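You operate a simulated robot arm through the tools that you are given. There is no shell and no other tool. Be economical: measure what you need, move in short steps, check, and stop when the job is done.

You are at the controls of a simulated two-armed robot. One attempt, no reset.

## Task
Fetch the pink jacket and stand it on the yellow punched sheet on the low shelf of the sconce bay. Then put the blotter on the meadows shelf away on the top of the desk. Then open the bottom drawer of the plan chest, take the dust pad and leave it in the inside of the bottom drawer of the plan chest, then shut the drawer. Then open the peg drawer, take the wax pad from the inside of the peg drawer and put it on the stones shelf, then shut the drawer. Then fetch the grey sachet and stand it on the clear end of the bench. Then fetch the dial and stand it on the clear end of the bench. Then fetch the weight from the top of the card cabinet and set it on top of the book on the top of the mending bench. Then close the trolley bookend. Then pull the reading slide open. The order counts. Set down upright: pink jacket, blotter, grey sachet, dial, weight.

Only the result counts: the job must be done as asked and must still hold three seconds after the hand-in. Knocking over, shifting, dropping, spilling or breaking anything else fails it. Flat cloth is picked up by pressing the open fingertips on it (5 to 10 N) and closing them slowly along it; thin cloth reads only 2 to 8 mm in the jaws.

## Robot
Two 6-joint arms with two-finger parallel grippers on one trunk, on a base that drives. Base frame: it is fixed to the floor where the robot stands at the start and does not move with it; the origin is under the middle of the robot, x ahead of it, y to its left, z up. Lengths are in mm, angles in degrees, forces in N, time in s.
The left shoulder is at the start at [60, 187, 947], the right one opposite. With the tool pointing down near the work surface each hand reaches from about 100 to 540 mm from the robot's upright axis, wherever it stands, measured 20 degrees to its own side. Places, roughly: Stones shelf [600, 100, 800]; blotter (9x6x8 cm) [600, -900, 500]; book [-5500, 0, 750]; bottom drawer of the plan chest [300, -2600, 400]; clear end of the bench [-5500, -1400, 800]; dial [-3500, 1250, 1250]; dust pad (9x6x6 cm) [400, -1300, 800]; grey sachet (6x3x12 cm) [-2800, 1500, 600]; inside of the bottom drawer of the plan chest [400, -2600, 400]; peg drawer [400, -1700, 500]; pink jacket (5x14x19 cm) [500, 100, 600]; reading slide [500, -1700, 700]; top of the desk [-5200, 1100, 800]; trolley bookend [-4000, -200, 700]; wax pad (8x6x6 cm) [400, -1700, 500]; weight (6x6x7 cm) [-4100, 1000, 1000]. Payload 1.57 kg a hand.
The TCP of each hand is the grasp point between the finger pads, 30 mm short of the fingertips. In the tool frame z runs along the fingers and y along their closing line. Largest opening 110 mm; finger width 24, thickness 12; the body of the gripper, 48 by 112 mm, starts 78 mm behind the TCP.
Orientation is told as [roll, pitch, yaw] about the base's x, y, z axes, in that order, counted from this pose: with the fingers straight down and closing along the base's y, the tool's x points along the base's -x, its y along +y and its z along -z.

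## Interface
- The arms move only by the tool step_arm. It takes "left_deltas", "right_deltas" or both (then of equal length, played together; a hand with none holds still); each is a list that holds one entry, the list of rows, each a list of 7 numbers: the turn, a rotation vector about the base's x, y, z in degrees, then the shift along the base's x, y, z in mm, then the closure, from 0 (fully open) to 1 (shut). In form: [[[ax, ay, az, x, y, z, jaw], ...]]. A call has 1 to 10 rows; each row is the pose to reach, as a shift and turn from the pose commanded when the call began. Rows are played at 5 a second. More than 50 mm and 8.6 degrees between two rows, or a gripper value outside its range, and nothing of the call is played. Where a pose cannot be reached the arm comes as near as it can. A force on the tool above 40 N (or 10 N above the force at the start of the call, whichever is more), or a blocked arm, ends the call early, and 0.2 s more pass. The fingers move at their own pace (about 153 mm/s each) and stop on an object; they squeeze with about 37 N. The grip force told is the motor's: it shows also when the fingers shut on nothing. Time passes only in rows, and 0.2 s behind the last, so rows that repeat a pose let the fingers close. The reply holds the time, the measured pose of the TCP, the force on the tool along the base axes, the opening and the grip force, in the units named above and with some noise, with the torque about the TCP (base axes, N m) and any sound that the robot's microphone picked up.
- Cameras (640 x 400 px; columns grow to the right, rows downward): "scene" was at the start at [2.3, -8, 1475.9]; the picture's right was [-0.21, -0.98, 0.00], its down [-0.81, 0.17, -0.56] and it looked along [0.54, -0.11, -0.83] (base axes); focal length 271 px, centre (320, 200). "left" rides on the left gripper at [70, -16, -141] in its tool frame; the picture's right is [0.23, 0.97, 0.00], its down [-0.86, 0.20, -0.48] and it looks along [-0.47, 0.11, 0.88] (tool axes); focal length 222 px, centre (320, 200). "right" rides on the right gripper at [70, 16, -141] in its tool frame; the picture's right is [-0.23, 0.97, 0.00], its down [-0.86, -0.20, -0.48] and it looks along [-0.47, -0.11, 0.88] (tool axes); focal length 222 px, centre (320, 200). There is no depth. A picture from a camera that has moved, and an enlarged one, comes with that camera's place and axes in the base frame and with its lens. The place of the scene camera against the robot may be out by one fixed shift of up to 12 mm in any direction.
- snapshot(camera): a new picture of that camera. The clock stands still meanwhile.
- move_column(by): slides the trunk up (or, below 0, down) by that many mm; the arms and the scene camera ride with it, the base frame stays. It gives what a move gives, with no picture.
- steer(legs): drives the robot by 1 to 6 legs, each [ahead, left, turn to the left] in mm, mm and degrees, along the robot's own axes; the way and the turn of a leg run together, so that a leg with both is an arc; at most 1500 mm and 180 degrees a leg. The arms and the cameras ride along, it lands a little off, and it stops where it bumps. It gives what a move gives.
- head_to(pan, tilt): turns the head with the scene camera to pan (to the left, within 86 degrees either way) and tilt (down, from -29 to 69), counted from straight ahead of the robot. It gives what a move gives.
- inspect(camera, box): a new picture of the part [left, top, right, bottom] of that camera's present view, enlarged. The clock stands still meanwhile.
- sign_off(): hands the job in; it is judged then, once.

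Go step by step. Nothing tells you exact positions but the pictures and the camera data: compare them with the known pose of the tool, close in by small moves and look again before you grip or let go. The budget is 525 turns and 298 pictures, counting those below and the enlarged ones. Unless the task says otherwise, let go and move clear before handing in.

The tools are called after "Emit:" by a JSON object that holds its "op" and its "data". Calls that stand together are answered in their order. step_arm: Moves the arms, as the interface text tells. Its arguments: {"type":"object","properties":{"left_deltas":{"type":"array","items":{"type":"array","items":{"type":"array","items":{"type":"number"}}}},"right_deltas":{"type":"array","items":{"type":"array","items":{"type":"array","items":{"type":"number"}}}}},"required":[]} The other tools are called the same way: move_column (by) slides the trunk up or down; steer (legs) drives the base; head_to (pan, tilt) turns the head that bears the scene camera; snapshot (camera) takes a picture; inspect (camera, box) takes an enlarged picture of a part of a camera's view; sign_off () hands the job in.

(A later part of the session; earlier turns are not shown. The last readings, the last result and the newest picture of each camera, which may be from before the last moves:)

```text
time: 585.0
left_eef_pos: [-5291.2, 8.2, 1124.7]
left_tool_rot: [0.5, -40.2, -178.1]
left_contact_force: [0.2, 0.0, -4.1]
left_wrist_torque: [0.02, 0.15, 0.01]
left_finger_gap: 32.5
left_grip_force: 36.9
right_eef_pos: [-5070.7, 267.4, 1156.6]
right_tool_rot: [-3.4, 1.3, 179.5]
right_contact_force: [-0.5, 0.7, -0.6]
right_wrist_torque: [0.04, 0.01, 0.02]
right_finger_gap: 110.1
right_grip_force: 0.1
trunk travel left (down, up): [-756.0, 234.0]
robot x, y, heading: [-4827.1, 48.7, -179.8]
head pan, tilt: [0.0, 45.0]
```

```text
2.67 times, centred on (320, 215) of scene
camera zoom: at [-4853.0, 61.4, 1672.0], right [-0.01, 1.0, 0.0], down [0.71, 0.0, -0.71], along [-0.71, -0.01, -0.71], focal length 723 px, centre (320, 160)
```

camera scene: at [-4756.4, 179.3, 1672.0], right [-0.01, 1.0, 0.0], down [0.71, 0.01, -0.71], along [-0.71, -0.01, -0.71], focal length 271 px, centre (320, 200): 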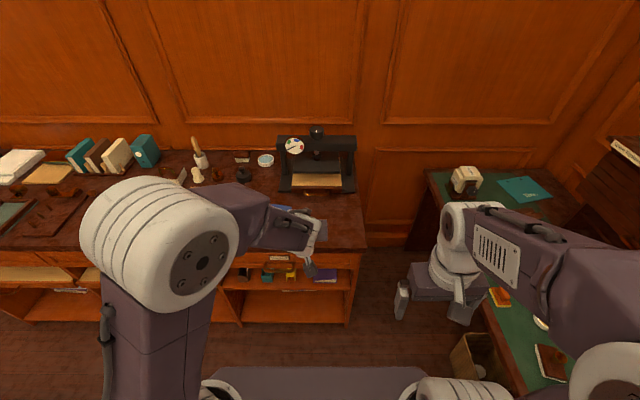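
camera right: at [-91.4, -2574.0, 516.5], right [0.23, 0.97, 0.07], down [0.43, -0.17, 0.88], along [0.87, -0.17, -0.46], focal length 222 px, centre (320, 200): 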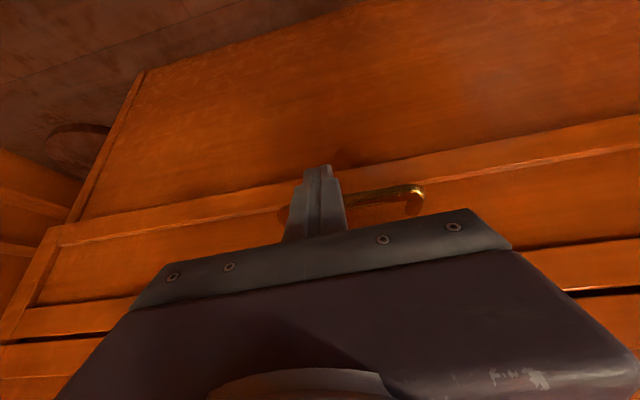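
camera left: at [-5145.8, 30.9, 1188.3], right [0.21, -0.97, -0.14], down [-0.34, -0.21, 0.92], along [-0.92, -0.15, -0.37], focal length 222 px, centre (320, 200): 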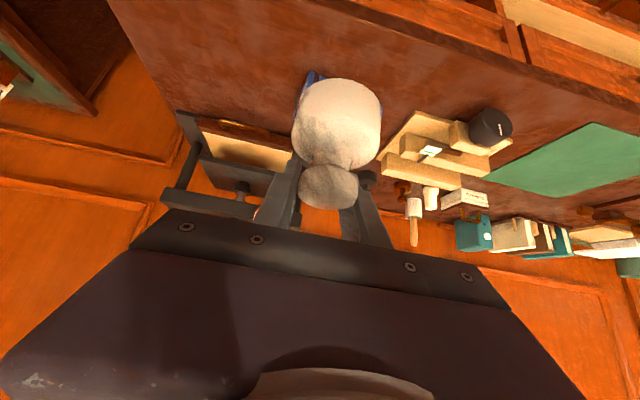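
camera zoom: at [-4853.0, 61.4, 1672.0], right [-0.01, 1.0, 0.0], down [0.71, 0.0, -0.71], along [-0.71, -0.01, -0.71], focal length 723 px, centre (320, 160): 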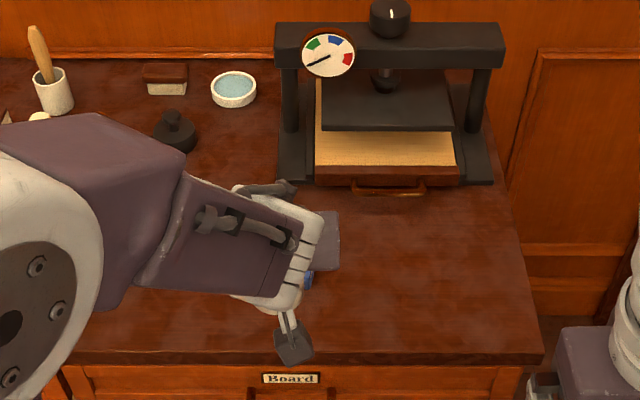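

The hand hides the book; sidestep to see it clearly.

Emit:
{"op": "steer", "data": {"legs": [[0, -230, 0]]}}

Emit:
{"op": "head_to", "data": {"pan": 15, "tilt": 45}}

Emit:
{"op": "snapshot", "data": {"camera": "scene"}}

Emit:
{"op": "snapshot", "data": {"camera": "left"}}

```text
time: 586.7
left_eef_pos: [-5291.9, 236.6, 1124.4]
left_tool_rot: [0.3, -40.1, -178.1]
left_contact_force: [-1.4, 0.2, -3.2]
left_wrist_torque: [-0.01, 0.14, 0.0]
left_finger_gap: 32.2
left_grip_force: 37.3
right_eef_pos: [-5072.7, 495.6, 1156.1]
right_tool_rot: [-3.6, 1.4, 179.4]
right_contact_force: [-0.9, -0.7, -0.4]
right_wrist_torque: [0.01, 0.0, 0.01]
right_finger_gap: 110.0
right_grip_force: 0.1
trunk travel left (down, up): [-756.0, 234.0]
robot x, y, heading: [-4823.6, 280.8, -180.0]
head pan, tilt: [0.0, 45.0]
```

```text
time: 587.5
left_eef_pos: [-5292.2, 238.7, 1123.7]
left_tool_rot: [0.5, -40.2, -178.2]
left_contact_force: [-0.4, 0.1, -4.2]
left_wrist_torque: [0.0, 0.14, 0.02]
left_finger_gap: 32.3
left_grip_force: 37.3
right_eef_pos: [-5071.5, 497.9, 1156.4]
right_tool_rot: [-3.6, 1.4, 179.5]
right_contact_force: [-0.7, 0.3, -0.3]
right_wrist_torque: [0.0, -0.01, 0.01]
right_finger_gap: 110.0
right_grip_force: 0.1
trunk travel left (down, up): [-756.0, 234.0]
robot x, y, heading: [-4827.6, 282.0, -180.2]
head pan, tilt: [15.0, 45.0]
```

```text
97 pictures are left
camera scene: at [-4853.5, 268.8, 1672.0], right [-0.26, 0.97, 0.0], down [0.68, 0.18, -0.71], along [-0.68, -0.19, -0.71], focal length 271 px, centre (320, 200)
```

scene: 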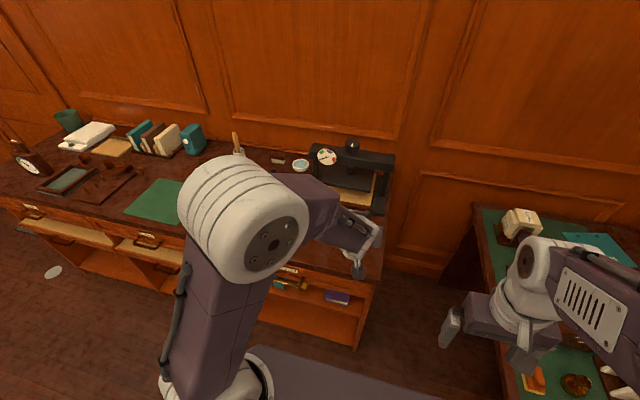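

```text
96 pictures are left
camera left: at [-5148.4, 260.4, 1187.8], right [0.21, -0.97, -0.14], down [-0.34, -0.21, 0.92], along [-0.92, -0.14, -0.37], focal length 222 px, centre (320, 200)
```

left: 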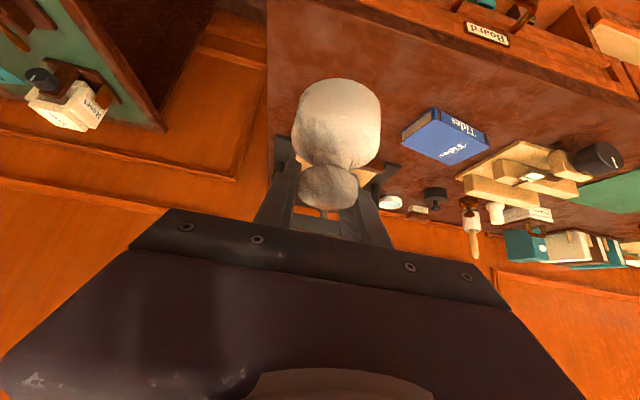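

Book "Tides" top centre ≈[-5481,-36]. Move so the weight is above it, then lower.

Emit:
{"op": "steer", "data": {"legs": [[181, 274, 0]]}}

Emit:
{"op": "move_column", "data": {"by": -100}}

Emit:
{"op": "snapshot", "data": {"camera": "left"}}

Emit:
{"op": "inspect", "data": {"camera": "scene", "box": [200, 140, 440, 290]}}

```text
time: 589.7
left_eef_pos: [-5471.4, -36.1, 1124.0]
left_tool_rot: [0.5, -40.3, -178.4]
left_contact_force: [-0.1, 0.9, -4.6]
left_wrist_torque: [0.03, 0.12, 0.03]
left_finger_gap: 32.3
left_grip_force: 36.9
right_eef_pos: [-5250.0, 221.9, 1157.5]
right_tool_rot: [-3.5, 1.5, 179.3]
right_contact_force: [-0.1, 0.3, -0.1]
right_wrist_torque: [0.02, 0.01, 0.02]
right_finger_gap: 110.1
right_grip_force: 0.1
trunk travel left (down, up): [-756.0, 234.0]
robot x, y, heading: [-5007.4, 6.8, -180.0]
head pan, tilt: [15.0, 45.0]
```

```text
time: 591.0
left_eef_pos: [-5472.1, -38.5, 1023.3]
left_tool_rot: [0.3, -40.1, -178.3]
left_contact_force: [-0.5, -0.1, -3.5]
left_wrist_torque: [-0.01, 0.14, -0.04]
left_finger_gap: 32.2
left_grip_force: 36.3
right_eef_pos: [-5252.4, 221.1, 1056.9]
right_tool_rot: [-3.5, 1.5, 179.2]
right_contact_force: [0.4, 0.0, 0.0]
right_wrist_torque: [0.0, 0.0, -0.06]
right_finger_gap: 109.9
right_grip_force: 0.0
trunk travel left (down, up): [-656.0, 334.0]
robot x, y, heading: [-5007.7, 6.7, -180.1]
head pan, tilt: [15.0, 45.0]
```

```text
95 pictures are left
camera left: at [-5328.3, -16.0, 1087.8], right [0.21, -0.97, -0.14], down [-0.34, -0.21, 0.92], along [-0.92, -0.14, -0.37], focal length 222 px, centre (320, 200)
```

left: 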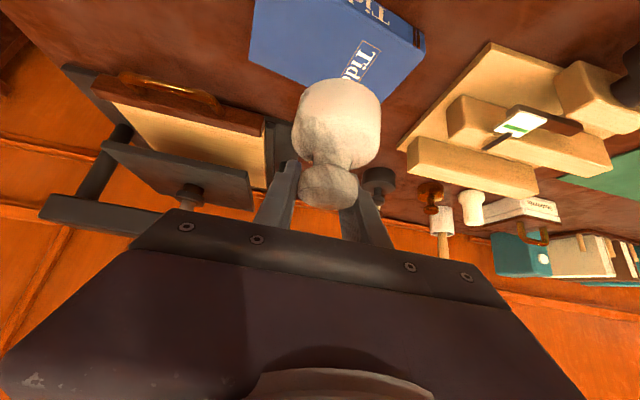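

```text
2.67 times, centred on (320, 215) of scene
camera zoom: at [-5033.3, -8.9, 1572.1], right [-0.26, 0.97, 0.0], down [0.68, 0.18, -0.71], along [-0.68, -0.18, -0.71], focal length 723 px, centre (320, 160)
```

zoom: 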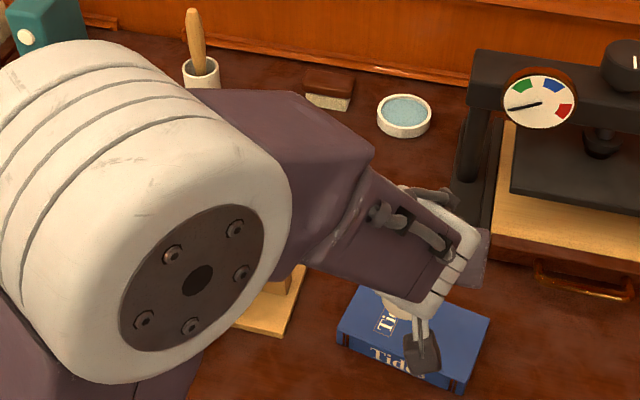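

Book spans x −5516…−5450, y −103…52; weight centre should be ≈[-5482,-26]. Shift +11 mm in y and descend.

Emit:
{"op": "step_arm", "data": {"left_deltas": [[[0, 0, 0, -1, 6, -12, 0.9], [0, 0, 0, -1, 11, -24, 0.9], [0, 0, 0, -1, 11, -36, 0.9], [0, 0, 0, -1, 11, -48, 0.9]]]}}

Emit:
{"op": "step_arm", "data": {"left_deltas": [[[0, 0, 0, 0, 0, -4, 0.9], [0, 0, 0, 0, 0, -8, 0.9], [0, 0, 0, 0, 0, -12, 0.9]]]}}

Emit:
{"op": "snapshot", "data": {"camera": "left"}}

Emit:
{"op": "inspect", "data": {"camera": "scene", "box": [260, 180, 420, 280]}}

```text
time: 592.0
left_eef_pos: [-5475.7, -26.5, 975.3]
left_tool_rot: [0.4, -40.0, -178.4]
left_contact_force: [-0.2, 1.1, -4.2]
left_wrist_torque: [-0.01, 0.11, -0.02]
left_finger_gap: 32.1
left_grip_force: 36.9
right_eef_pos: [-5251.6, 221.0, 1057.1]
right_tool_rot: [-3.5, 1.4, 179.2]
right_contact_force: [-0.5, -0.1, -0.2]
right_wrist_torque: [0.01, 0.01, -0.03]
right_finger_gap: 109.9
right_grip_force: 0.2
trunk travel left (down, up): [-656.0, 334.0]
robot x, y, heading: [-5005.6, 4.5, -179.8]
head pan, tilt: [15.0, 45.0]
```

```text
time: 592.8
left_eef_pos: [-5474.3, -26.3, 964.5]
left_tool_rot: [0.4, -40.2, -178.3]
left_contact_force: [0.0, 0.7, -4.0]
left_wrist_torque: [0.03, 0.14, 0.01]
left_finger_gap: 32.4
left_grip_force: 37.2
right_eef_pos: [-5251.6, 220.0, 1057.3]
right_tool_rot: [-3.6, 1.5, 179.3]
right_contact_force: [-0.1, 0.7, 0.2]
right_wrist_torque: [0.0, 0.02, -0.02]
right_finger_gap: 110.0
right_grip_force: 0.1
trunk travel left (down, up): [-656.0, 334.0]
robot x, y, heading: [-5006.0, 5.6, -180.1]
head pan, tilt: [15.0, 45.0]
```

```text
93 pictures are left
camera left: at [-5329.2, -4.5, 1027.6], right [0.21, -0.97, -0.14], down [-0.34, -0.21, 0.92], along [-0.92, -0.14, -0.37], focal length 222 px, centre (320, 200)
```

left: 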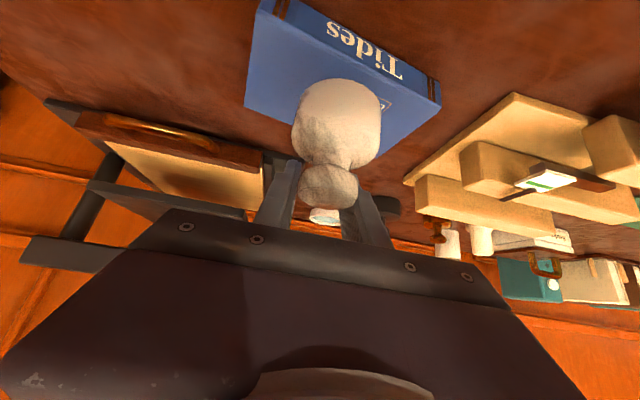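

```text
4.00 times, centred on (340, 230) of scene
camera zoom: at [-5033.3, -8.5, 1572.0], right [-0.26, 0.97, 0.0], down [0.68, 0.18, -0.71], along [-0.68, -0.18, -0.71], focal length 1084 px, centre (240, 80)
```

zoom: 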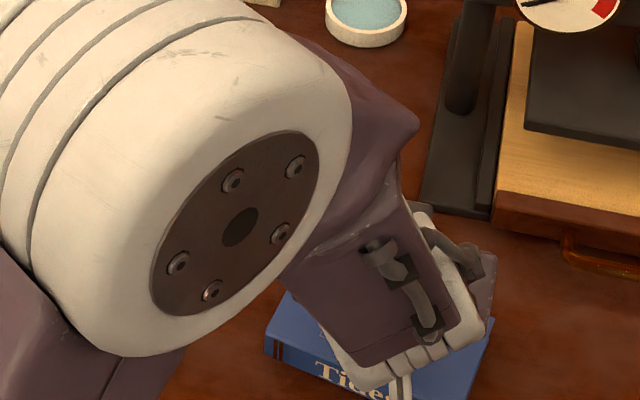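

Emit:
{"op": "step_arm", "data": {"left_deltas": [[[0, 0, 0, 0, 0, -4, 0.9], [0, 0, 0, 0, 0, -8, 0.9], [0, 0, 0, 0, 0, -11, 0.9]]]}}

Emit:
{"op": "step_arm", "data": {"left_deltas": [[[0, 0, 0, 0, 0, -3, 0.9], [0, 0, 0, 0, 0, -6, 0.9], [0, 0, 0, 0, 0, -8, 0.9]]]}}

```text
time: 593.6
left_eef_pos: [-5474.7, -26.1, 952.9]
left_tool_rot: [0.4, -40.1, -178.4]
left_contact_force: [-0.8, 0.8, -4.1]
left_wrist_torque: [-0.01, 0.12, 0.02]
left_finger_gap: 32.5
left_grip_force: 36.7
right_eef_pos: [-5251.6, 220.8, 1057.4]
right_tool_rot: [-3.5, 1.5, 179.3]
right_contact_force: [0.4, -0.5, 0.0]
right_wrist_torque: [0.01, 0.01, 0.02]
right_finger_gap: 109.9
right_grip_force: 0.1
trunk travel left (down, up): [-656.0, 334.0]
robot x, y, heading: [-5004.7, 4.1, -179.8]
head pan, tilt: [15.0, 45.0]
```

```text
time: 594.4
left_eef_pos: [-5473.3, -27.0, 945.6]
left_tool_rot: [0.4, -40.2, -178.4]
left_contact_force: [0.7, -0.4, -4.0]
left_wrist_torque: [0.04, 0.12, 0.01]
left_finger_gap: 32.3
left_grip_force: 37.3
right_eef_pos: [-5250.8, 221.4, 1057.6]
right_tool_rot: [-3.4, 1.4, 179.2]
right_contact_force: [-0.2, 0.0, 1.2]
right_wrist_torque: [0.02, 0.0, 0.0]
right_finger_gap: 110.0
right_grip_force: 0.1
trunk travel left (down, up): [-656.0, 334.0]
robot x, y, heading: [-5010.0, 6.4, -180.0]
head pan, tilt: [15.0, 45.0]
```

Emit:
{"op": "step_arm", "data": {"left_deltas": [[[0, 0, 0, 0, 0, -3, 0.9], [0, 0, 0, 0, 0, -6, 0.9]]]}}

Emit:
{"op": "inspect", "data": {"camera": "left", "box": [220, 0, 460, 150]}}

```text
time: 595.0
left_eef_pos: [-5474.2, -27.0, 938.2]
left_tool_rot: [0.4, -40.0, -178.4]
left_contact_force: [0.2, -0.8, -4.3]
left_wrist_torque: [0.01, 0.14, 0.01]
left_finger_gap: 32.2
left_grip_force: 37.2
right_eef_pos: [-5252.4, 221.1, 1056.5]
right_tool_rot: [-3.5, 1.4, 179.2]
right_contact_force: [0.6, -0.2, 1.6]
right_wrist_torque: [-0.02, -0.02, 0.02]
right_finger_gap: 110.3
right_grip_force: 0.2
trunk travel left (down, up): [-656.0, 334.0]
robot x, y, heading: [-5008.7, 7.1, -179.7]
head pan, tilt: [15.0, 45.0]
```

```text
2.67 times, centred on (340, 75) of left
camera zoom: at [-5329.5, -5.2, 1002.6], right [0.21, -0.97, -0.14], down [-0.34, -0.21, 0.92], along [-0.92, -0.14, -0.37], focal length 592 px, centre (267, 533)
```

zoom: 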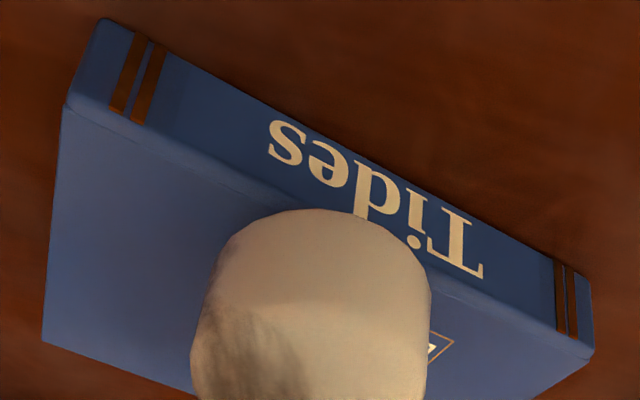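

The weight's front edge is at the book's near edge; move 9 mm further in, then continue down.

Emit:
{"op": "step_arm", "data": {"left_deltas": [[[0, 0, 0, -5, 0, 2, 0.9], [0, 0, 0, -9, 0, 2, 0.9], [0, 0, 0, -9, 0, -2, 0.9], [0, 0, 0, -9, 0, -4, 0.9]]]}}

Emit:
{"op": "step_arm", "data": {"left_deltas": [[[0, 0, 0, 0, 0, -2, 0.9], [0, 0, 0, 0, 0, -4, 0.9], [0, 0, 0, 0, 0, -6, 0.9]]]}}

Emit:
{"op": "inspect", "data": {"camera": "left", "box": [220, 0, 460, 150]}}

```text
time: 596.0
left_eef_pos: [-5482.4, -26.7, 935.4]
left_tool_rot: [0.5, -40.2, -178.4]
left_contact_force: [-0.4, -0.6, -5.2]
left_wrist_torque: [0.02, 0.15, -0.03]
left_finger_gap: 32.5
left_grip_force: 37.4
right_eef_pos: [-5251.8, 221.3, 1056.4]
right_tool_rot: [-3.4, 1.3, 179.2]
right_contact_force: [1.0, 0.2, 0.3]
right_wrist_torque: [0.05, -0.02, 0.03]
right_finger_gap: 110.1
right_grip_force: 0.0
trunk travel left (down, up): [-656.0, 334.0]
robot x, y, heading: [-5004.8, 6.3, -180.1]
head pan, tilt: [15.0, 45.0]
```

```text
time: 596.8
left_eef_pos: [-5482.0, -26.3, 929.7]
left_tool_rot: [0.4, -40.1, -178.3]
left_contact_force: [-0.6, 0.6, -3.5]
left_wrist_torque: [-0.03, 0.15, 0.0]
left_finger_gap: 32.0
left_grip_force: 37.0
right_eef_pos: [-5250.9, 220.6, 1056.9]
right_tool_rot: [-3.5, 1.3, 179.2]
right_contact_force: [-0.6, 0.1, 0.3]
right_wrist_torque: [-0.02, -0.03, -0.01]
right_finger_gap: 109.9
right_grip_force: 0.0
trunk travel left (down, up): [-656.0, 334.0]
robot x, y, heading: [-5006.7, 4.9, -180.1]
head pan, tilt: [15.0, 45.0]
```

```text
2.67 times, centred on (340, 75) of left
camera zoom: at [-5338.0, -5.2, 993.5], right [0.21, -0.97, -0.14], down [-0.34, -0.21, 0.92], along [-0.92, -0.14, -0.37], focal length 592 px, centre (267, 533)
```

zoom: 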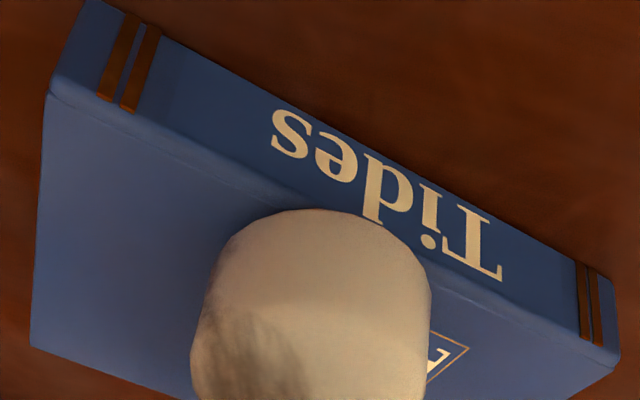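

Refined: book cover depth ≈95 mm, so shift another 18 mm deeper to centre, then lower to contact.

Emit:
{"op": "step_arm", "data": {"left_deltas": [[[0, 0, 0, 0, 0, 4, 0.9], [0, 0, 0, -9, -3, 4, 0.9], [0, 0, 0, -18, -6, 4, 0.9], [0, 0, 0, -18, -6, 0, 0.9]]]}}

Emit:
{"op": "step_arm", "data": {"left_deltas": [[[0, 0, 0, 0, 0, -2, 0.9], [0, 0, 0, 0, 0, -4, 0.9], [0, 0, 0, 0, 0, -6, 0.9]]]}}

Emit:
{"op": "inspect", "data": {"camera": "left", "box": [220, 0, 460, 150]}}

```text
time: 597.8
left_eef_pos: [-5499.7, -32.7, 929.0]
left_tool_rot: [0.4, -40.1, -178.4]
left_contact_force: [0.4, -0.3, -3.4]
left_wrist_torque: [0.0, 0.14, 0.02]
left_finger_gap: 32.1
left_grip_force: 37.0
right_eef_pos: [-5250.9, 220.3, 1056.8]
right_tool_rot: [-3.5, 1.4, 179.2]
right_contact_force: [0.3, 0.0, -0.9]
right_wrist_torque: [-0.05, 0.01, -0.03]
right_finger_gap: 110.2
right_grip_force: 0.1
trunk travel left (down, up): [-656.0, 334.0]
robot x, y, heading: [-5006.7, 7.4, -180.0]
head pan, tilt: [15.0, 45.0]
```

```text
time: 598.6
left_eef_pos: [-5500.2, -32.7, 925.5]
left_tool_rot: [0.3, -40.6, -178.2]
left_contact_force: [-1.4, -4.9, 25.4]
left_wrist_torque: [0.26, -1.26, -0.25]
left_finger_gap: 32.2
left_grip_force: 36.6
right_eef_pos: [-5248.4, 220.3, 1058.4]
right_tool_rot: [-3.6, 1.3, 179.3]
right_contact_force: [0.0, 0.6, 0.2]
right_wrist_torque: [-0.02, -0.02, -0.02]
right_finger_gap: 110.0
right_grip_force: 0.1
trunk travel left (down, up): [-656.0, 334.0]
robot x, y, heading: [-5008.6, 5.4, -179.9]
head pan, tilt: [15.0, 45.0]
```

```text
2.67 times, centred on (340, 75) of left
camera zoom: at [-5355.5, -11.4, 989.1], right [0.21, -0.97, -0.14], down [-0.33, -0.21, 0.92], along [-0.92, -0.14, -0.36], focal length 592 px, centre (267, 533)
```

zoom: 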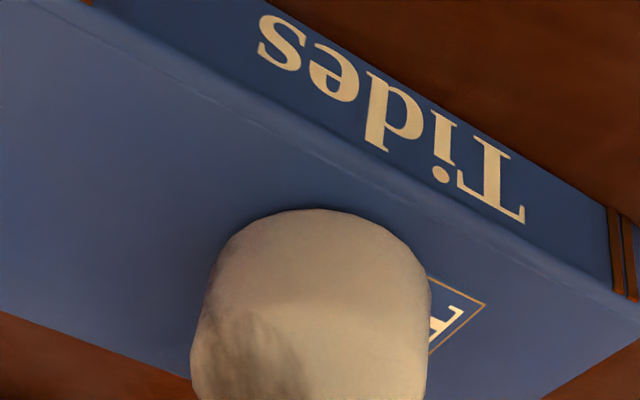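

Contact, well inside the cover. Ease off and release gently.

Emit:
{"op": "step_arm", "data": {"left_deltas": [[[0, 0, 0, 0, 0, 3, 0.9], [0, 0, 0, 0, 0, 4, 0.8], [0, 0, 0, 0, 0, 4, 0.7], [0, 0, 0, 0, 0, 4, 0.5], [0, 0, 0, 0, 0, 4, 0.45]]]}}

Emit:
{"op": "step_arm", "data": {"left_deltas": [[[0, 0, 0, 12, 0, 10, 0.45], [0, 0, 0, 30, 0, 26, 0.45], [0, 0, 0, 60, 0, 55, 0.45], [0, 0, 0, 95, 0, 90, 0.45]]]}}

Emit:
{"op": "snapshot", "data": {"camera": "left"}}

```text
time: 599.8
left_eef_pos: [-5499.4, -32.1, 926.6]
left_tool_rot: [0.4, -40.2, -178.4]
left_contact_force: [0.0, -0.3, 0.3]
left_wrist_torque: [0.01, -0.02, 0.02]
left_finger_gap: 60.6
left_grip_force: 0.1
right_eef_pos: [-5250.0, 220.9, 1056.6]
right_tool_rot: [-3.5, 1.2, 179.3]
right_contact_force: [-0.4, 0.4, -0.8]
right_wrist_torque: [-0.03, 0.0, 0.01]
right_finger_gap: 109.8
right_grip_force: 0.0
trunk travel left (down, up): [-656.0, 334.0]
robot x, y, heading: [-5009.0, 7.0, -180.0]
head pan, tilt: [15.0, 45.0]
```

```text
time: 600.8
left_eef_pos: [-5401.3, -34.7, 1018.3]
left_tool_rot: [0.5, -40.2, -178.4]
left_contact_force: [0.2, -0.6, -0.3]
left_wrist_torque: [-0.02, 0.03, -0.04]
left_finger_gap: 60.5
left_grip_force: 0.0
right_eef_pos: [-5248.9, 220.9, 1056.7]
right_tool_rot: [-3.5, 1.4, 179.2]
right_contact_force: [0.0, -0.1, -1.1]
right_wrist_torque: [0.01, 0.02, -0.01]
right_finger_gap: 110.0
right_grip_force: 0.0
trunk travel left (down, up): [-656.0, 334.0]
robot x, y, heading: [-5010.7, 3.8, -179.7]
head pan, tilt: [15.0, 45.0]
```

```text
88 pictures are left
camera left: at [-5257.2, -13.1, 1082.0], right [0.21, -0.97, -0.14], down [-0.34, -0.21, 0.92], along [-0.92, -0.14, -0.37], focal length 222 px, centre (320, 200)
```

left: 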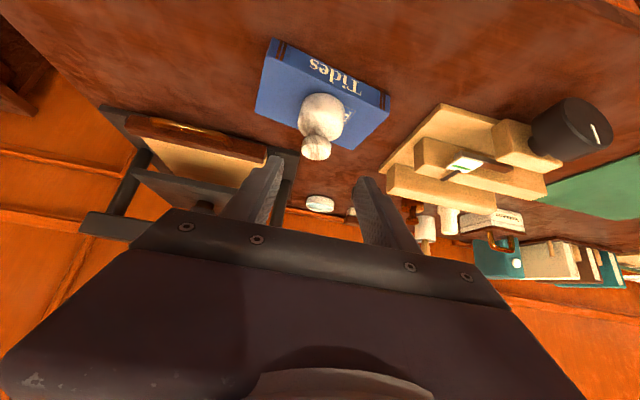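

The weight stands on the book. Next: the trolley bookend. Back off, turn around and look at the trolley.

Emit:
{"op": "steer", "data": {"legs": [[-250, 0, 0], [0, 0, 90], [0, 0, 90]]}}

Emit:
{"op": "head_to", "data": {"pan": -10, "tilt": 40}}

Emit:
{"op": "snapshot", "data": {"camera": "scene"}}

```text
time: 610.3
left_eef_pos: [-4364.0, 50.0, 1017.7]
left_tool_rot: [0.4, -40.2, 2.2]
left_contact_force: [-0.2, -0.5, 0.1]
left_wrist_torque: [0.01, 0.01, 0.0]
left_finger_gap: 60.5
left_grip_force: 0.1
right_eef_pos: [-4516.3, -207.4, 1056.3]
right_tool_rot: [-3.5, 1.4, -0.2]
right_contact_force: [-0.7, -0.2, 0.3]
right_wrist_torque: [0.0, -0.03, 0.0]
right_finger_gap: 109.9
right_grip_force: 0.1
trunk travel left (down, up): [-656.0, 334.0]
robot x, y, heading: [-4763.3, 6.7, 0.7]
head pan, tilt: [15.0, 45.0]
```

```text
time: 611.2
left_eef_pos: [-4364.4, 50.1, 1017.2]
left_tool_rot: [0.4, -40.2, 2.1]
left_contact_force: [-0.2, -0.4, -0.3]
left_wrist_torque: [-0.03, -0.02, -0.02]
left_finger_gap: 60.5
left_grip_force: 0.2
right_eef_pos: [-4515.6, -207.2, 1058.2]
right_tool_rot: [-3.5, 1.4, -0.2]
right_contact_force: [-0.3, 1.0, -0.4]
right_wrist_torque: [0.03, -0.03, 0.03]
right_finger_gap: 110.2
right_grip_force: 0.1
trunk travel left (down, up): [-656.0, 334.0]
robot x, y, heading: [-4761.0, 6.4, 0.5]
head pan, tilt: [-10.0, 40.0]
```

```text
87 pictures are left
camera scene: at [-4743.5, -2.1, 1579.3], right [-0.16, -0.99, 0.0], down [-0.63, 0.1, -0.77], along [0.76, -0.12, -0.64], focal length 271 px, centre (320, 200)
```

scene: 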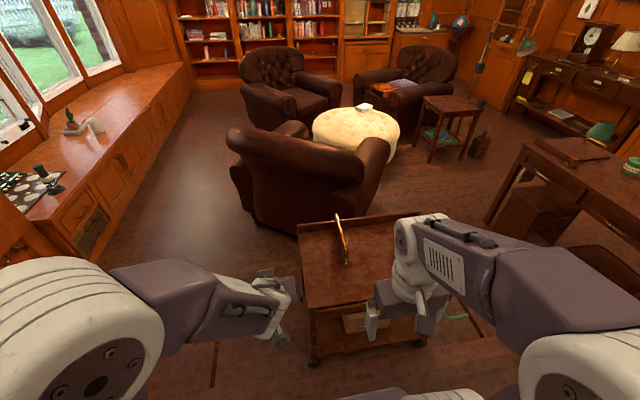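

Emit:
{"op": "inspect", "data": {"camera": "scene", "box": [260, 190, 500, 340]}}

Emit:
{"op": "snapshot", "data": {"camera": "left"}}

Emit:
{"op": "snapshot", "data": {"camera": "right"}}

```text
2.67 times, centred on (380, 265) of scene
camera zoom: at [-4743.5, -2.1, 1579.3], right [-0.16, -0.99, 0.0], down [-0.63, 0.1, -0.77], along [0.76, -0.12, -0.64], focal length 723 px, centre (160, 27)
```

zoom: 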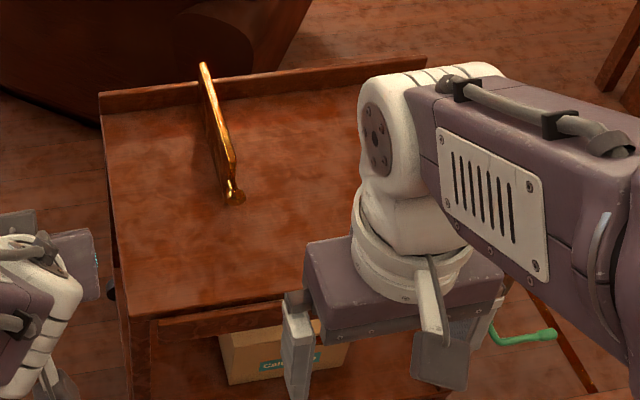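

```text
85 pictures are left
camera left: at [-4507.0, 26.8, 1081.3], right [-0.21, 0.97, -0.14], down [0.34, 0.21, 0.92], along [0.92, 0.15, -0.37], focal length 222 px, centre (320, 200)
```

left: 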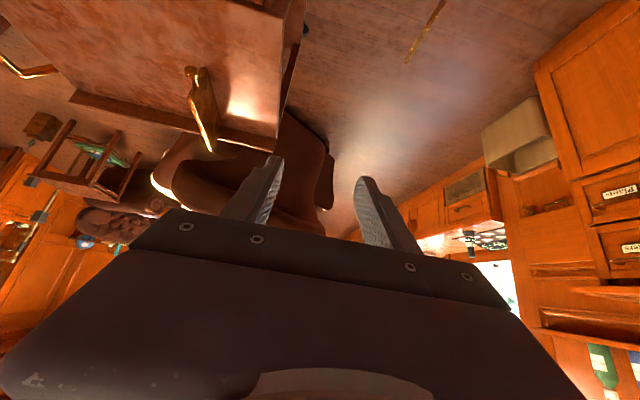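

```text
84 pictures are left
camera right: at [-4581.4, -182.7, 1198.8], right [0.23, 0.97, -0.07], down [0.87, -0.17, 0.47], along [0.44, -0.16, -0.88], focal length 222 px, centre (320, 200)
```

right: 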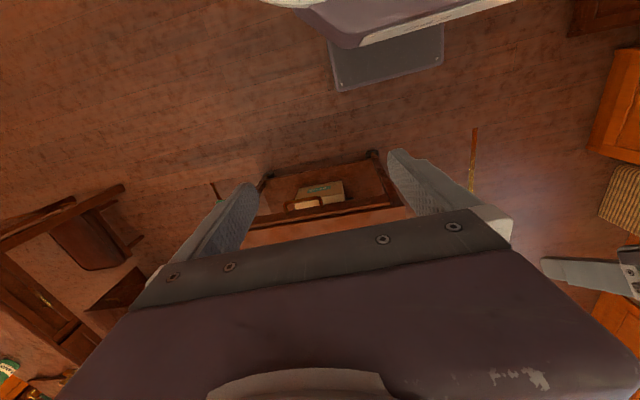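

Emit:
{"op": "inspect", "data": {"camera": "left", "box": [120, 40, 280, 170]}}

Emit:
{"op": "move_column", "data": {"by": -250}}

Emit:
{"op": "inspect", "data": {"camera": "scene", "box": [260, 130, 500, 280]}}

```text
3.08 times, centred on (200, 105) of left
camera zoom: at [-4507.0, 26.8, 1081.3], right [-0.21, 0.97, -0.14], down [0.34, 0.21, 0.92], along [0.92, 0.15, -0.37], focal length 684 px, centre (689, 492)
```

zoom: 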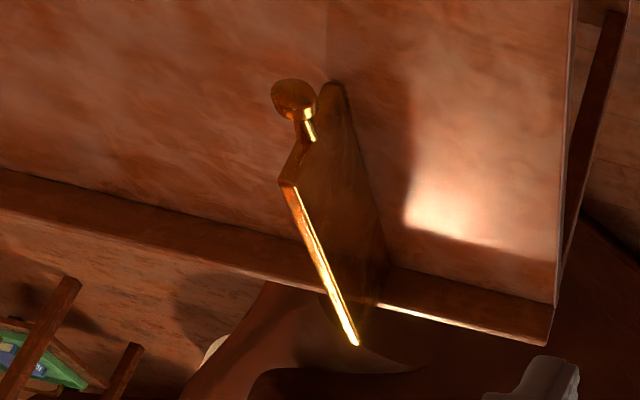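

```text
time: 613.8
left_eef_pos: [-4363.9, 49.3, 766.9]
left_tool_rot: [0.3, -40.2, 2.2]
left_contact_force: [0.5, 0.0, 0.6]
left_wrist_torque: [-0.03, 0.01, 0.0]
left_finger_gap: 60.4
left_grip_force: 0.0
right_eef_pos: [-4515.3, -206.1, 807.1]
right_tool_rot: [-3.5, 1.4, -0.2]
right_contact_force: [0.1, 0.5, 0.4]
right_wrist_torque: [0.04, -0.02, -0.02]
right_finger_gap: 110.0
right_grip_force: 0.0
trunk travel left (down, up): [-406.0, 584.0]
robot x, y, heading: [-4758.4, 5.0, 0.9]
head pan, tilt: [-10.0, 40.0]
```

```text
2.67 times, centred on (380, 205) of scene
camera zoom: at [-4743.5, -2.2, 1329.3], right [-0.16, -0.99, 0.0], down [-0.63, 0.11, -0.77], along [0.76, -0.13, -0.64], focal length 723 px, centre (160, 187)
```

zoom: 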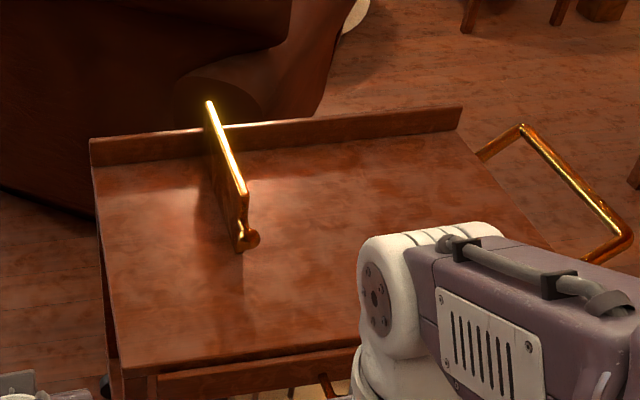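

The bookend is a brass plate standing perpendicular to the trolley's back rail, with a knob at its free end. Get a closer look at its hinge.

Emit:
{"op": "move_column", "data": {"by": 130}}

Emit:
{"op": "steer", "data": {"legs": [[200, -230, 0]]}}

Emit:
{"op": "snapshot", "data": {"camera": "left"}}

Emit:
{"op": "head_to", "data": {"pan": 5, "tilt": 45}}

Emit:
{"op": "inspect", "data": {"camera": "scene", "box": [220, 120, 460, 270]}}

```text
time: 615.4
left_eef_pos: [-4363.7, 49.3, 897.0]
left_tool_rot: [0.4, -40.2, 2.3]
left_contact_force: [0.0, 0.1, 0.3]
left_wrist_torque: [0.02, 0.02, 0.04]
left_finger_gap: 60.7
left_grip_force: 0.1
right_eef_pos: [-4516.5, -207.3, 936.2]
right_tool_rot: [-3.4, 1.4, -0.2]
right_contact_force: [0.6, -0.3, -0.5]
right_wrist_torque: [0.0, 0.02, 0.02]
right_finger_gap: 110.0
right_grip_force: 0.1
trunk travel left (down, up): [-536.0, 454.0]
robot x, y, heading: [-4759.9, 5.4, 0.3]
head pan, tilt: [-10.0, 40.0]
```

```text
time: 617.4
left_eef_pos: [-4164.3, -176.5, 897.0]
left_tool_rot: [0.4, -40.1, 2.1]
left_contact_force: [0.2, -0.3, 0.1]
left_wrist_torque: [-0.02, 0.0, 0.01]
left_finger_gap: 60.5
left_grip_force: 0.1
right_eef_pos: [-4315.8, -432.9, 936.0]
right_tool_rot: [-3.5, 1.5, -0.3]
right_contact_force: [0.1, -0.4, -0.7]
right_wrist_torque: [-0.02, -0.05, -0.01]
right_finger_gap: 109.9
right_grip_force: 0.0
trunk travel left (down, up): [-536.0, 454.0]
robot x, y, heading: [-4560.0, -220.2, 0.1]
head pan, tilt: [-10.0, 40.0]
```

```text
81 pictures are left
camera left: at [-4307.2, -198.5, 961.2], right [-0.21, 0.97, -0.14], down [0.34, 0.21, 0.92], along [0.92, 0.15, -0.37], focal length 222 px, centre (320, 200)
```

left: 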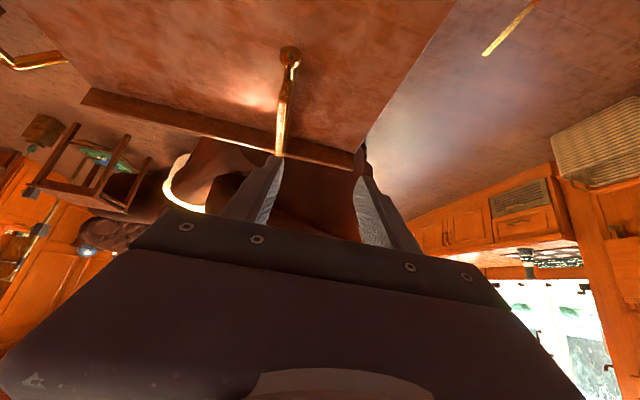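

```text
time: 618.2
left_eef_pos: [-4164.5, -175.6, 896.7]
left_tool_rot: [0.4, -40.2, 2.1]
left_contact_force: [0.1, -0.4, -0.6]
left_wrist_torque: [0.0, 0.05, -0.01]
left_finger_gap: 60.4
left_grip_force: 0.0
right_eef_pos: [-4315.6, -433.2, 937.5]
right_tool_rot: [-3.6, 1.4, -0.3]
right_contact_force: [-0.7, -0.4, 0.0]
right_wrist_torque: [-0.02, -0.06, -0.01]
right_finger_gap: 110.0
right_grip_force: 0.1
trunk travel left (down, up): [-536.0, 454.0]
robot x, y, heading: [-4560.9, -220.6, 0.4]
head pan, tilt: [5.0, 45.0]
```

```text
2.67 times, centred on (340, 195) of scene
camera zoom: at [-4547.1, -205.0, 1452.1], right [0.1, -1.0, 0.0], down [-0.7, -0.07, -0.71], along [0.7, 0.07, -0.71], focal length 723 px, centre (267, 213)
```

zoom: 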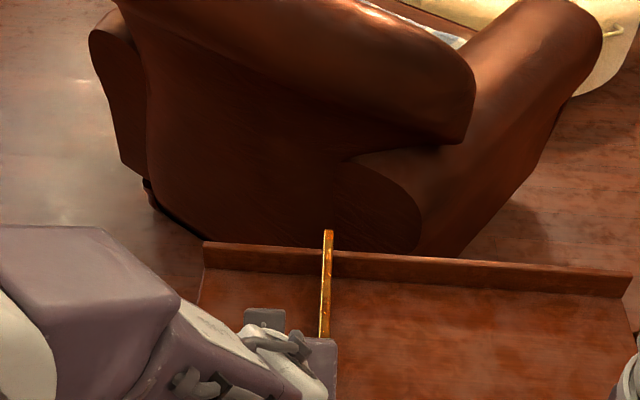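

Emit:
{"op": "move_column", "data": {"by": -110}}

Emit:
{"op": "inspect", "data": {"camera": "left", "box": [200, 0, 400, 170]}}

```text
time: 619.6
left_eef_pos: [-4164.7, -176.5, 787.0]
left_tool_rot: [0.4, -40.2, 2.1]
left_contact_force: [-0.8, -0.2, -0.4]
left_wrist_torque: [0.0, 0.03, 0.01]
left_finger_gap: 60.4
left_grip_force: 0.1
right_eef_pos: [-4316.1, -432.6, 827.1]
right_tool_rot: [-3.5, 1.3, -0.3]
right_contact_force: [-0.6, -0.5, -1.0]
right_wrist_torque: [-0.02, 0.01, 0.0]
right_finger_gap: 110.0
right_grip_force: 0.1
trunk travel left (down, up): [-426.0, 564.0]
robot x, y, heading: [-4560.3, -219.1, 0.2]
head pan, tilt: [5.0, 45.0]
```

```text
2.35 times, centred on (300, 85) of left
camera zoom: at [-4307.6, -198.2, 851.4], right [-0.21, 0.97, -0.14], down [0.34, 0.21, 0.92], along [0.92, 0.15, -0.37], focal length 523 px, centre (367, 471)
```

zoom: 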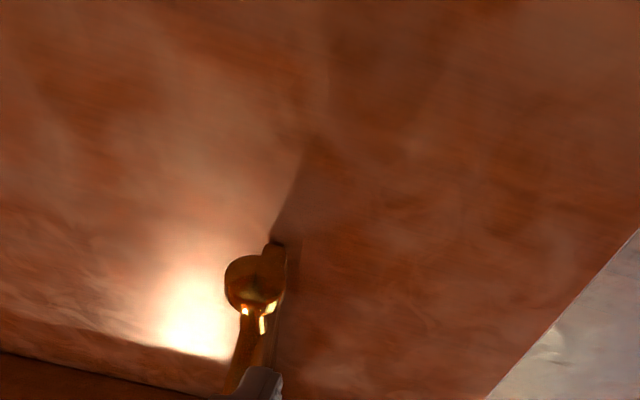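

The knob is on the plate's −y face at its free end, so it closes by swinging the free end toward +y against the back rail. Prepare: steeper hand, closed fingers, positioned on the −y side.

Emit:
{"op": "step_arm", "data": {"left_deltas": [[[0, 8, 0, 0, 0, 20, 0.8], [0, 16, 0, 0, 0, 40, 1], [0, 25, 0, 0, 0, 50, 1]]]}}

Emit:
{"op": "steer", "data": {"legs": [[60, -100, 0]]}}

Emit:
{"op": "snapshot", "data": {"camera": "left"}}

Emit:
{"op": "inspect", "data": {"camera": "scene", "box": [200, 140, 440, 290]}}

```text
refused: row 3 steps farther than a row can; nothing moved
```

```text
time: 620.8
left_eef_pos: [-4102.9, -276.0, 787.0]
left_tool_rot: [0.6, -40.1, 2.0]
left_contact_force: [-0.4, 0.3, 0.2]
left_wrist_torque: [0.05, 0.04, 0.03]
left_finger_gap: 60.1
left_grip_force: 0.0
right_eef_pos: [-4254.8, -531.8, 826.7]
right_tool_rot: [-3.4, 1.4, -0.4]
right_contact_force: [0.6, -0.4, 0.1]
right_wrist_torque: [0.03, 0.06, -0.01]
right_finger_gap: 110.1
right_grip_force: 0.0
trunk travel left (down, up): [-426.0, 564.0]
robot x, y, heading: [-4499.2, -318.6, 0.2]
head pan, tilt: [5.0, 45.0]
```

```text
78 pictures are left
camera left: at [-4246.3, -298.0, 851.2], right [-0.21, 0.97, -0.14], down [0.34, 0.21, 0.92], along [0.92, 0.15, -0.37], focal length 222 px, centre (320, 200)
```

left: 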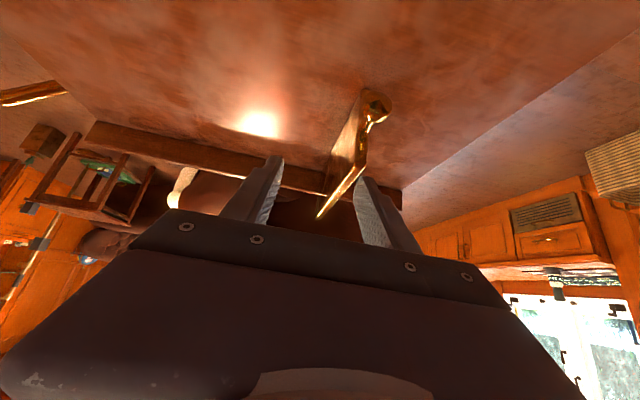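

```text
2.67 times, centred on (320, 215) of scene
camera zoom: at [-4485.4, -305.2, 1342.0], right [0.09, -1.0, 0.0], down [-0.7, -0.07, -0.71], along [0.7, 0.07, -0.71], focal length 723 px, centre (320, 160)
```

zoom: 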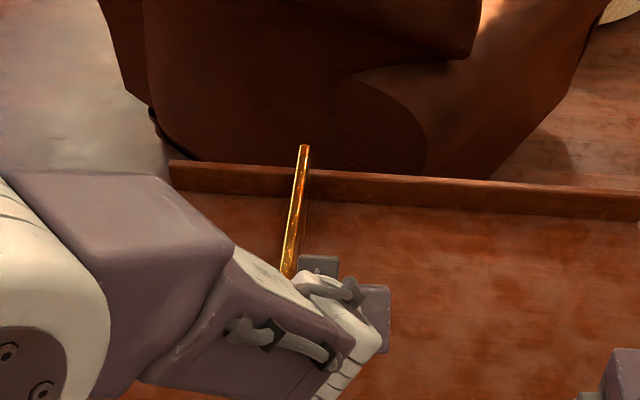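

Emit:
{"op": "step_arm", "data": {"left_deltas": [[[0, 8, 0, 0, 0, 20, 0.8], [0, 16, 0, 0, 0, 40, 1], [0, 24, 0, 0, 0, 50, 1]]]}}

Emit:
{"op": "step_arm", "data": {"left_deltas": [[[0, 0, 0, 30, 5, -35, 1], [0, 0, 0, 55, 5, -70, 1], [0, 0, 0, 55, 5, -105, 1], [0, 0, 0, 55, 5, -130, 1]]]}}

Emit:
{"op": "snapshot", "data": {"camera": "left"}}

Emit:
{"op": "inspect", "data": {"camera": "scene", "box": [200, 140, 440, 290]}}

```text
time: 621.6
left_eef_pos: [-4104.6, -274.6, 835.6]
left_tool_rot: [1.2, -16.1, 1.5]
left_contact_force: [-0.1, -0.5, -0.2]
left_wrist_torque: [-0.02, -0.02, 0.02]
left_finger_gap: 0.3
left_grip_force: 21.5
right_eef_pos: [-4254.6, -531.2, 826.9]
right_tool_rot: [-3.5, 1.4, -0.4]
right_contact_force: [0.2, 0.1, -0.6]
right_wrist_torque: [0.02, 0.02, -0.02]
right_finger_gap: 110.1
right_grip_force: 0.1
trunk travel left (down, up): [-426.0, 564.0]
robot x, y, heading: [-4498.2, -317.7, 0.5]
head pan, tilt: [5.0, 45.0]
```

```text
time: 622.6
left_eef_pos: [-4048.5, -271.1, 707.7]
left_tool_rot: [1.3, -16.3, 1.6]
left_contact_force: [0.5, 0.7, -0.4]
left_wrist_torque: [0.02, 0.01, -0.04]
left_finger_gap: 0.2
left_grip_force: 21.9
right_eef_pos: [-4253.9, -531.6, 826.4]
right_tool_rot: [-3.4, 1.4, -0.5]
right_contact_force: [0.3, 0.0, 0.6]
right_wrist_torque: [0.03, 0.0, 0.01]
right_finger_gap: 109.9
right_grip_force: 0.0
trunk travel left (down, up): [-426.0, 564.0]
robot x, y, heading: [-4497.7, -320.1, 0.2]
head pan, tilt: [5.0, 45.0]
```

```text
76 pictures are left
camera left: at [-4154.3, -292.4, 823.7], right [-0.25, 0.97, -0.04], down [0.68, 0.21, 0.7], along [0.69, 0.15, -0.71], focal length 222 px, centre (320, 200)
```

left: 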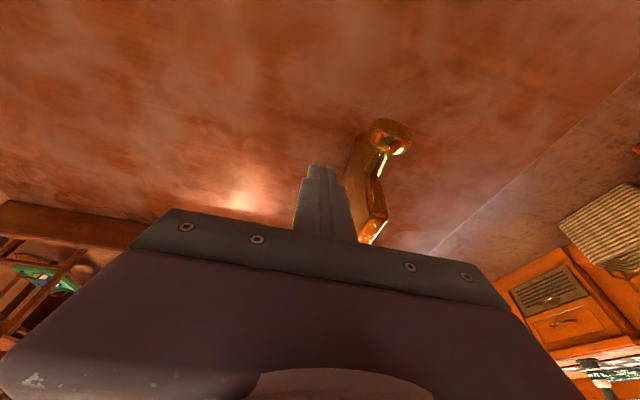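

```text
2.67 times, centred on (320, 215) of scene
camera zoom: at [-4485.7, -303.9, 1342.1], right [0.09, -1.0, 0.0], down [-0.7, -0.07, -0.71], along [0.7, 0.07, -0.71], focal length 723 px, centre (320, 160)
```

zoom: 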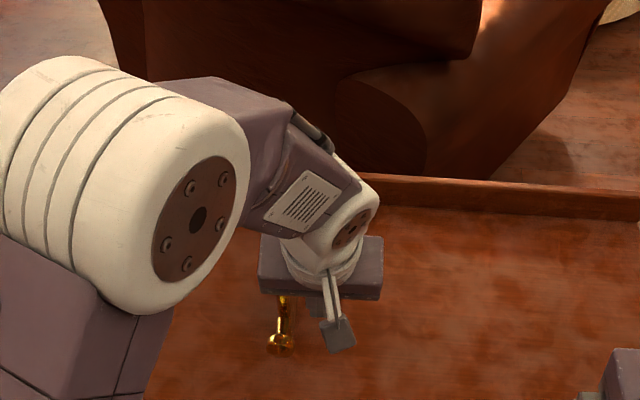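

Fingers are beside the plate. Push gently toward +y and observe.

Emit:
{"op": "step_arm", "data": {"left_deltas": [[[0, 0, 0, 0, 12, 0, 1], [0, 0, 0, 0, 24, 0, 1], [0, 0, 0, 0, 34, 0, 1], [0, 0, 0, 0, 44, 0, 1], [0, 0, 0, 0, 54, 0, 1]]]}}

Emit:
{"op": "snapshot", "data": {"camera": "left"}}

Emit:
{"op": "inspect", "data": {"camera": "scene", "box": [200, 140, 440, 290]}}

```text
time: 623.8
left_eef_pos: [-4048.3, -216.2, 706.7]
left_tool_rot: [1.3, -16.3, 1.6]
left_contact_force: [0.8, -1.9, 1.1]
left_wrist_torque: [0.04, -0.02, 0.0]
left_finger_gap: 0.0
left_grip_force: 20.9
right_eef_pos: [-4255.9, -532.6, 827.0]
right_tool_rot: [-3.5, 1.4, -0.4]
right_contact_force: [-0.5, -0.3, -0.4]
right_wrist_torque: [0.0, -0.03, -0.01]
right_finger_gap: 110.1
right_grip_force: 0.1
trunk travel left (down, up): [-426.0, 564.0]
robot x, y, heading: [-4499.4, -320.5, 0.5]
head pan, tilt: [5.0, 45.0]
```

```text
74 pictures are left
camera left: at [-4153.7, -238.9, 824.3], right [-0.25, 0.97, -0.04], down [0.68, 0.21, 0.7], along [0.69, 0.15, -0.71], focal length 222 px, centre (320, 200)
```

left: 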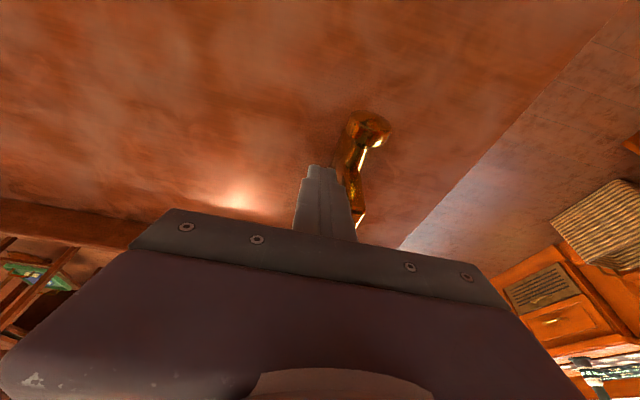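

```text
2.67 times, centred on (320, 215) of scene
camera zoom: at [-4486.4, -304.1, 1342.1], right [0.09, -1.0, 0.0], down [-0.7, -0.07, -0.71], along [0.7, 0.07, -0.71], focal length 723 px, centre (320, 160)
```

zoom: 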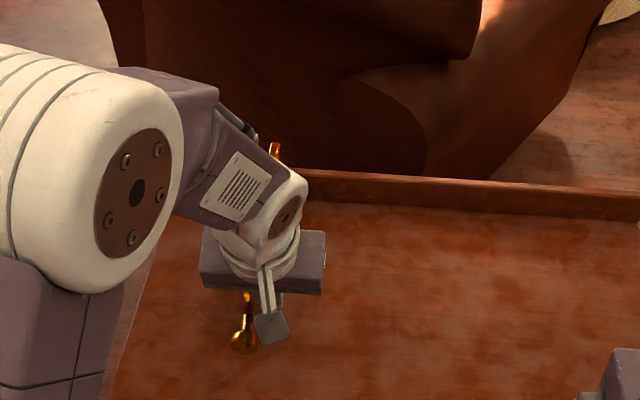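

It slides along the rail (low force) rather than swinging. Continue pushing it toward +y to find its stop.

Emit:
{"op": "step_arm", "data": {"left_deltas": [[[0, 0, 0, 0, 12, 0, 1], [0, 0, 0, 0, 24, 0, 1], [0, 0, 0, 0, 36, 0, 1], [0, 0, 0, 0, 48, 0, 1], [0, 0, 0, 0, 60, 0, 1], [0, 0, 0, 0, 72, 0, 1], [0, 0, 0, 0, 84, 0, 1], [0, 0, 0, 0, 96, 0, 1]]]}}

Emit:
{"op": "snapshot", "data": {"camera": "scene"}}

Emit:
{"op": "snapshot", "data": {"camera": "left"}}

```text
time: 625.6
left_eef_pos: [-4048.6, -120.5, 707.0]
left_tool_rot: [1.3, -16.3, 1.6]
left_contact_force: [0.8, -2.0, 0.9]
left_wrist_torque: [0.07, 0.0, -0.05]
left_finger_gap: 0.2
left_grip_force: 21.0
right_eef_pos: [-4255.6, -531.7, 827.3]
right_tool_rot: [-3.4, 1.4, -0.3]
right_contact_force: [0.1, 0.9, 0.3]
right_wrist_torque: [-0.01, 0.0, -0.02]
right_finger_gap: 110.1
right_grip_force: 0.1
trunk travel left (down, up): [-426.0, 564.0]
robot x, y, heading: [-4499.2, -317.2, 0.8]
head pan, tilt: [5.0, 45.0]
```

```text
72 pictures are left
camera scene: at [-4486.2, -304.1, 1342.0], right [0.09, -1.0, 0.0], down [-0.7, -0.07, -0.71], along [0.7, 0.07, -0.71], focal length 271 px, centre (320, 200)
```

scene: 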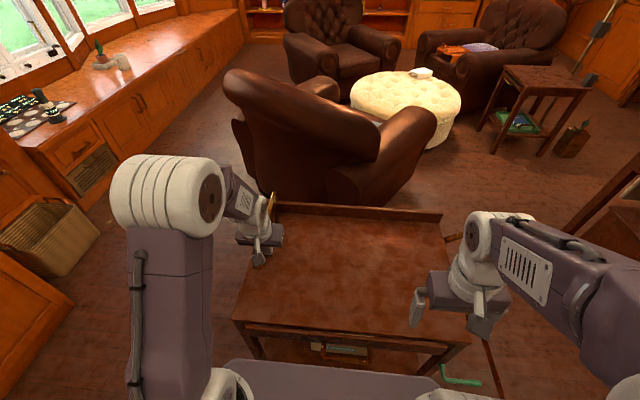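

```text
71 pictures are left
camera left: at [-4153.9, -142.3, 823.9], right [-0.25, 0.97, -0.04], down [0.68, 0.21, 0.7], along [0.69, 0.15, -0.71], focal length 222 px, centre (320, 200)
```

left: 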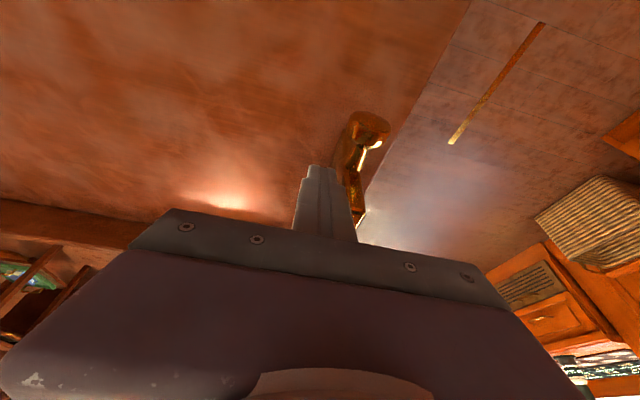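

Emit:
{"op": "step_arm", "data": {"left_deltas": [[[0, 0, 0, 0, 6, 0, 1], [0, 0, 0, 0, 10, 0, 1]]]}}

Emit:
{"op": "step_arm", "data": {"left_deltas": [[[0, 0, 0, 0, 5, 0, 1], [0, 0, 0, 0, 8, 0, 1]]]}}

Emit:
{"op": "inspect", "data": {"camera": "scene", "box": [180, 150, 420, 300]}}

```text
time: 626.2
left_eef_pos: [-4048.3, -110.9, 707.5]
left_tool_rot: [1.3, -16.2, 1.6]
left_contact_force: [0.4, -2.9, 0.3]
left_wrist_torque: [0.03, -0.02, -0.02]
left_finger_gap: 0.0
left_grip_force: 21.9
right_eef_pos: [-4254.9, -531.7, 826.6]
right_tool_rot: [-3.5, 1.3, -0.4]
right_contact_force: [-0.4, -0.4, 0.1]
right_wrist_torque: [-0.01, -0.01, -0.01]
right_finger_gap: 110.0
right_grip_force: 0.0
trunk travel left (down, up): [-426.0, 564.0]
robot x, y, heading: [-4499.6, -319.5, 0.4]
head pan, tilt: [5.0, 45.0]
```

```text
time: 626.8
left_eef_pos: [-4049.3, -102.2, 706.2]
left_tool_rot: [1.3, -16.2, 1.7]
left_contact_force: [-1.7, -3.0, -0.9]
left_wrist_torque: [0.01, -0.03, -0.01]
left_finger_gap: 0.0
left_grip_force: 21.3
right_eef_pos: [-4256.2, -531.3, 825.3]
right_tool_rot: [-3.6, 1.4, -0.5]
right_contact_force: [-0.3, -0.2, 0.1]
right_wrist_torque: [-0.02, -0.03, 0.01]
right_finger_gap: 110.0
right_grip_force: 0.1
trunk travel left (down, up): [-426.0, 564.0]
robot x, y, heading: [-4501.6, -317.7, 0.6]
head pan, tilt: [5.0, 45.0]
```

```text
2.67 times, centred on (300, 225) of scene
camera zoom: at [-4486.4, -304.3, 1342.0], right [0.09, -1.0, 0.0], down [-0.7, -0.07, -0.71], along [0.7, 0.07, -0.71], focal length 723 px, centre (373, 133)
```

zoom: 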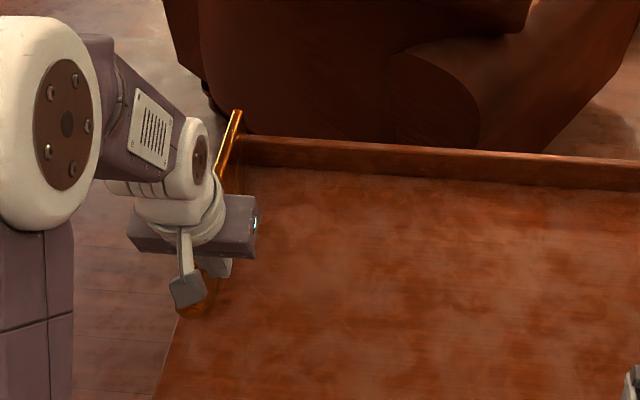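

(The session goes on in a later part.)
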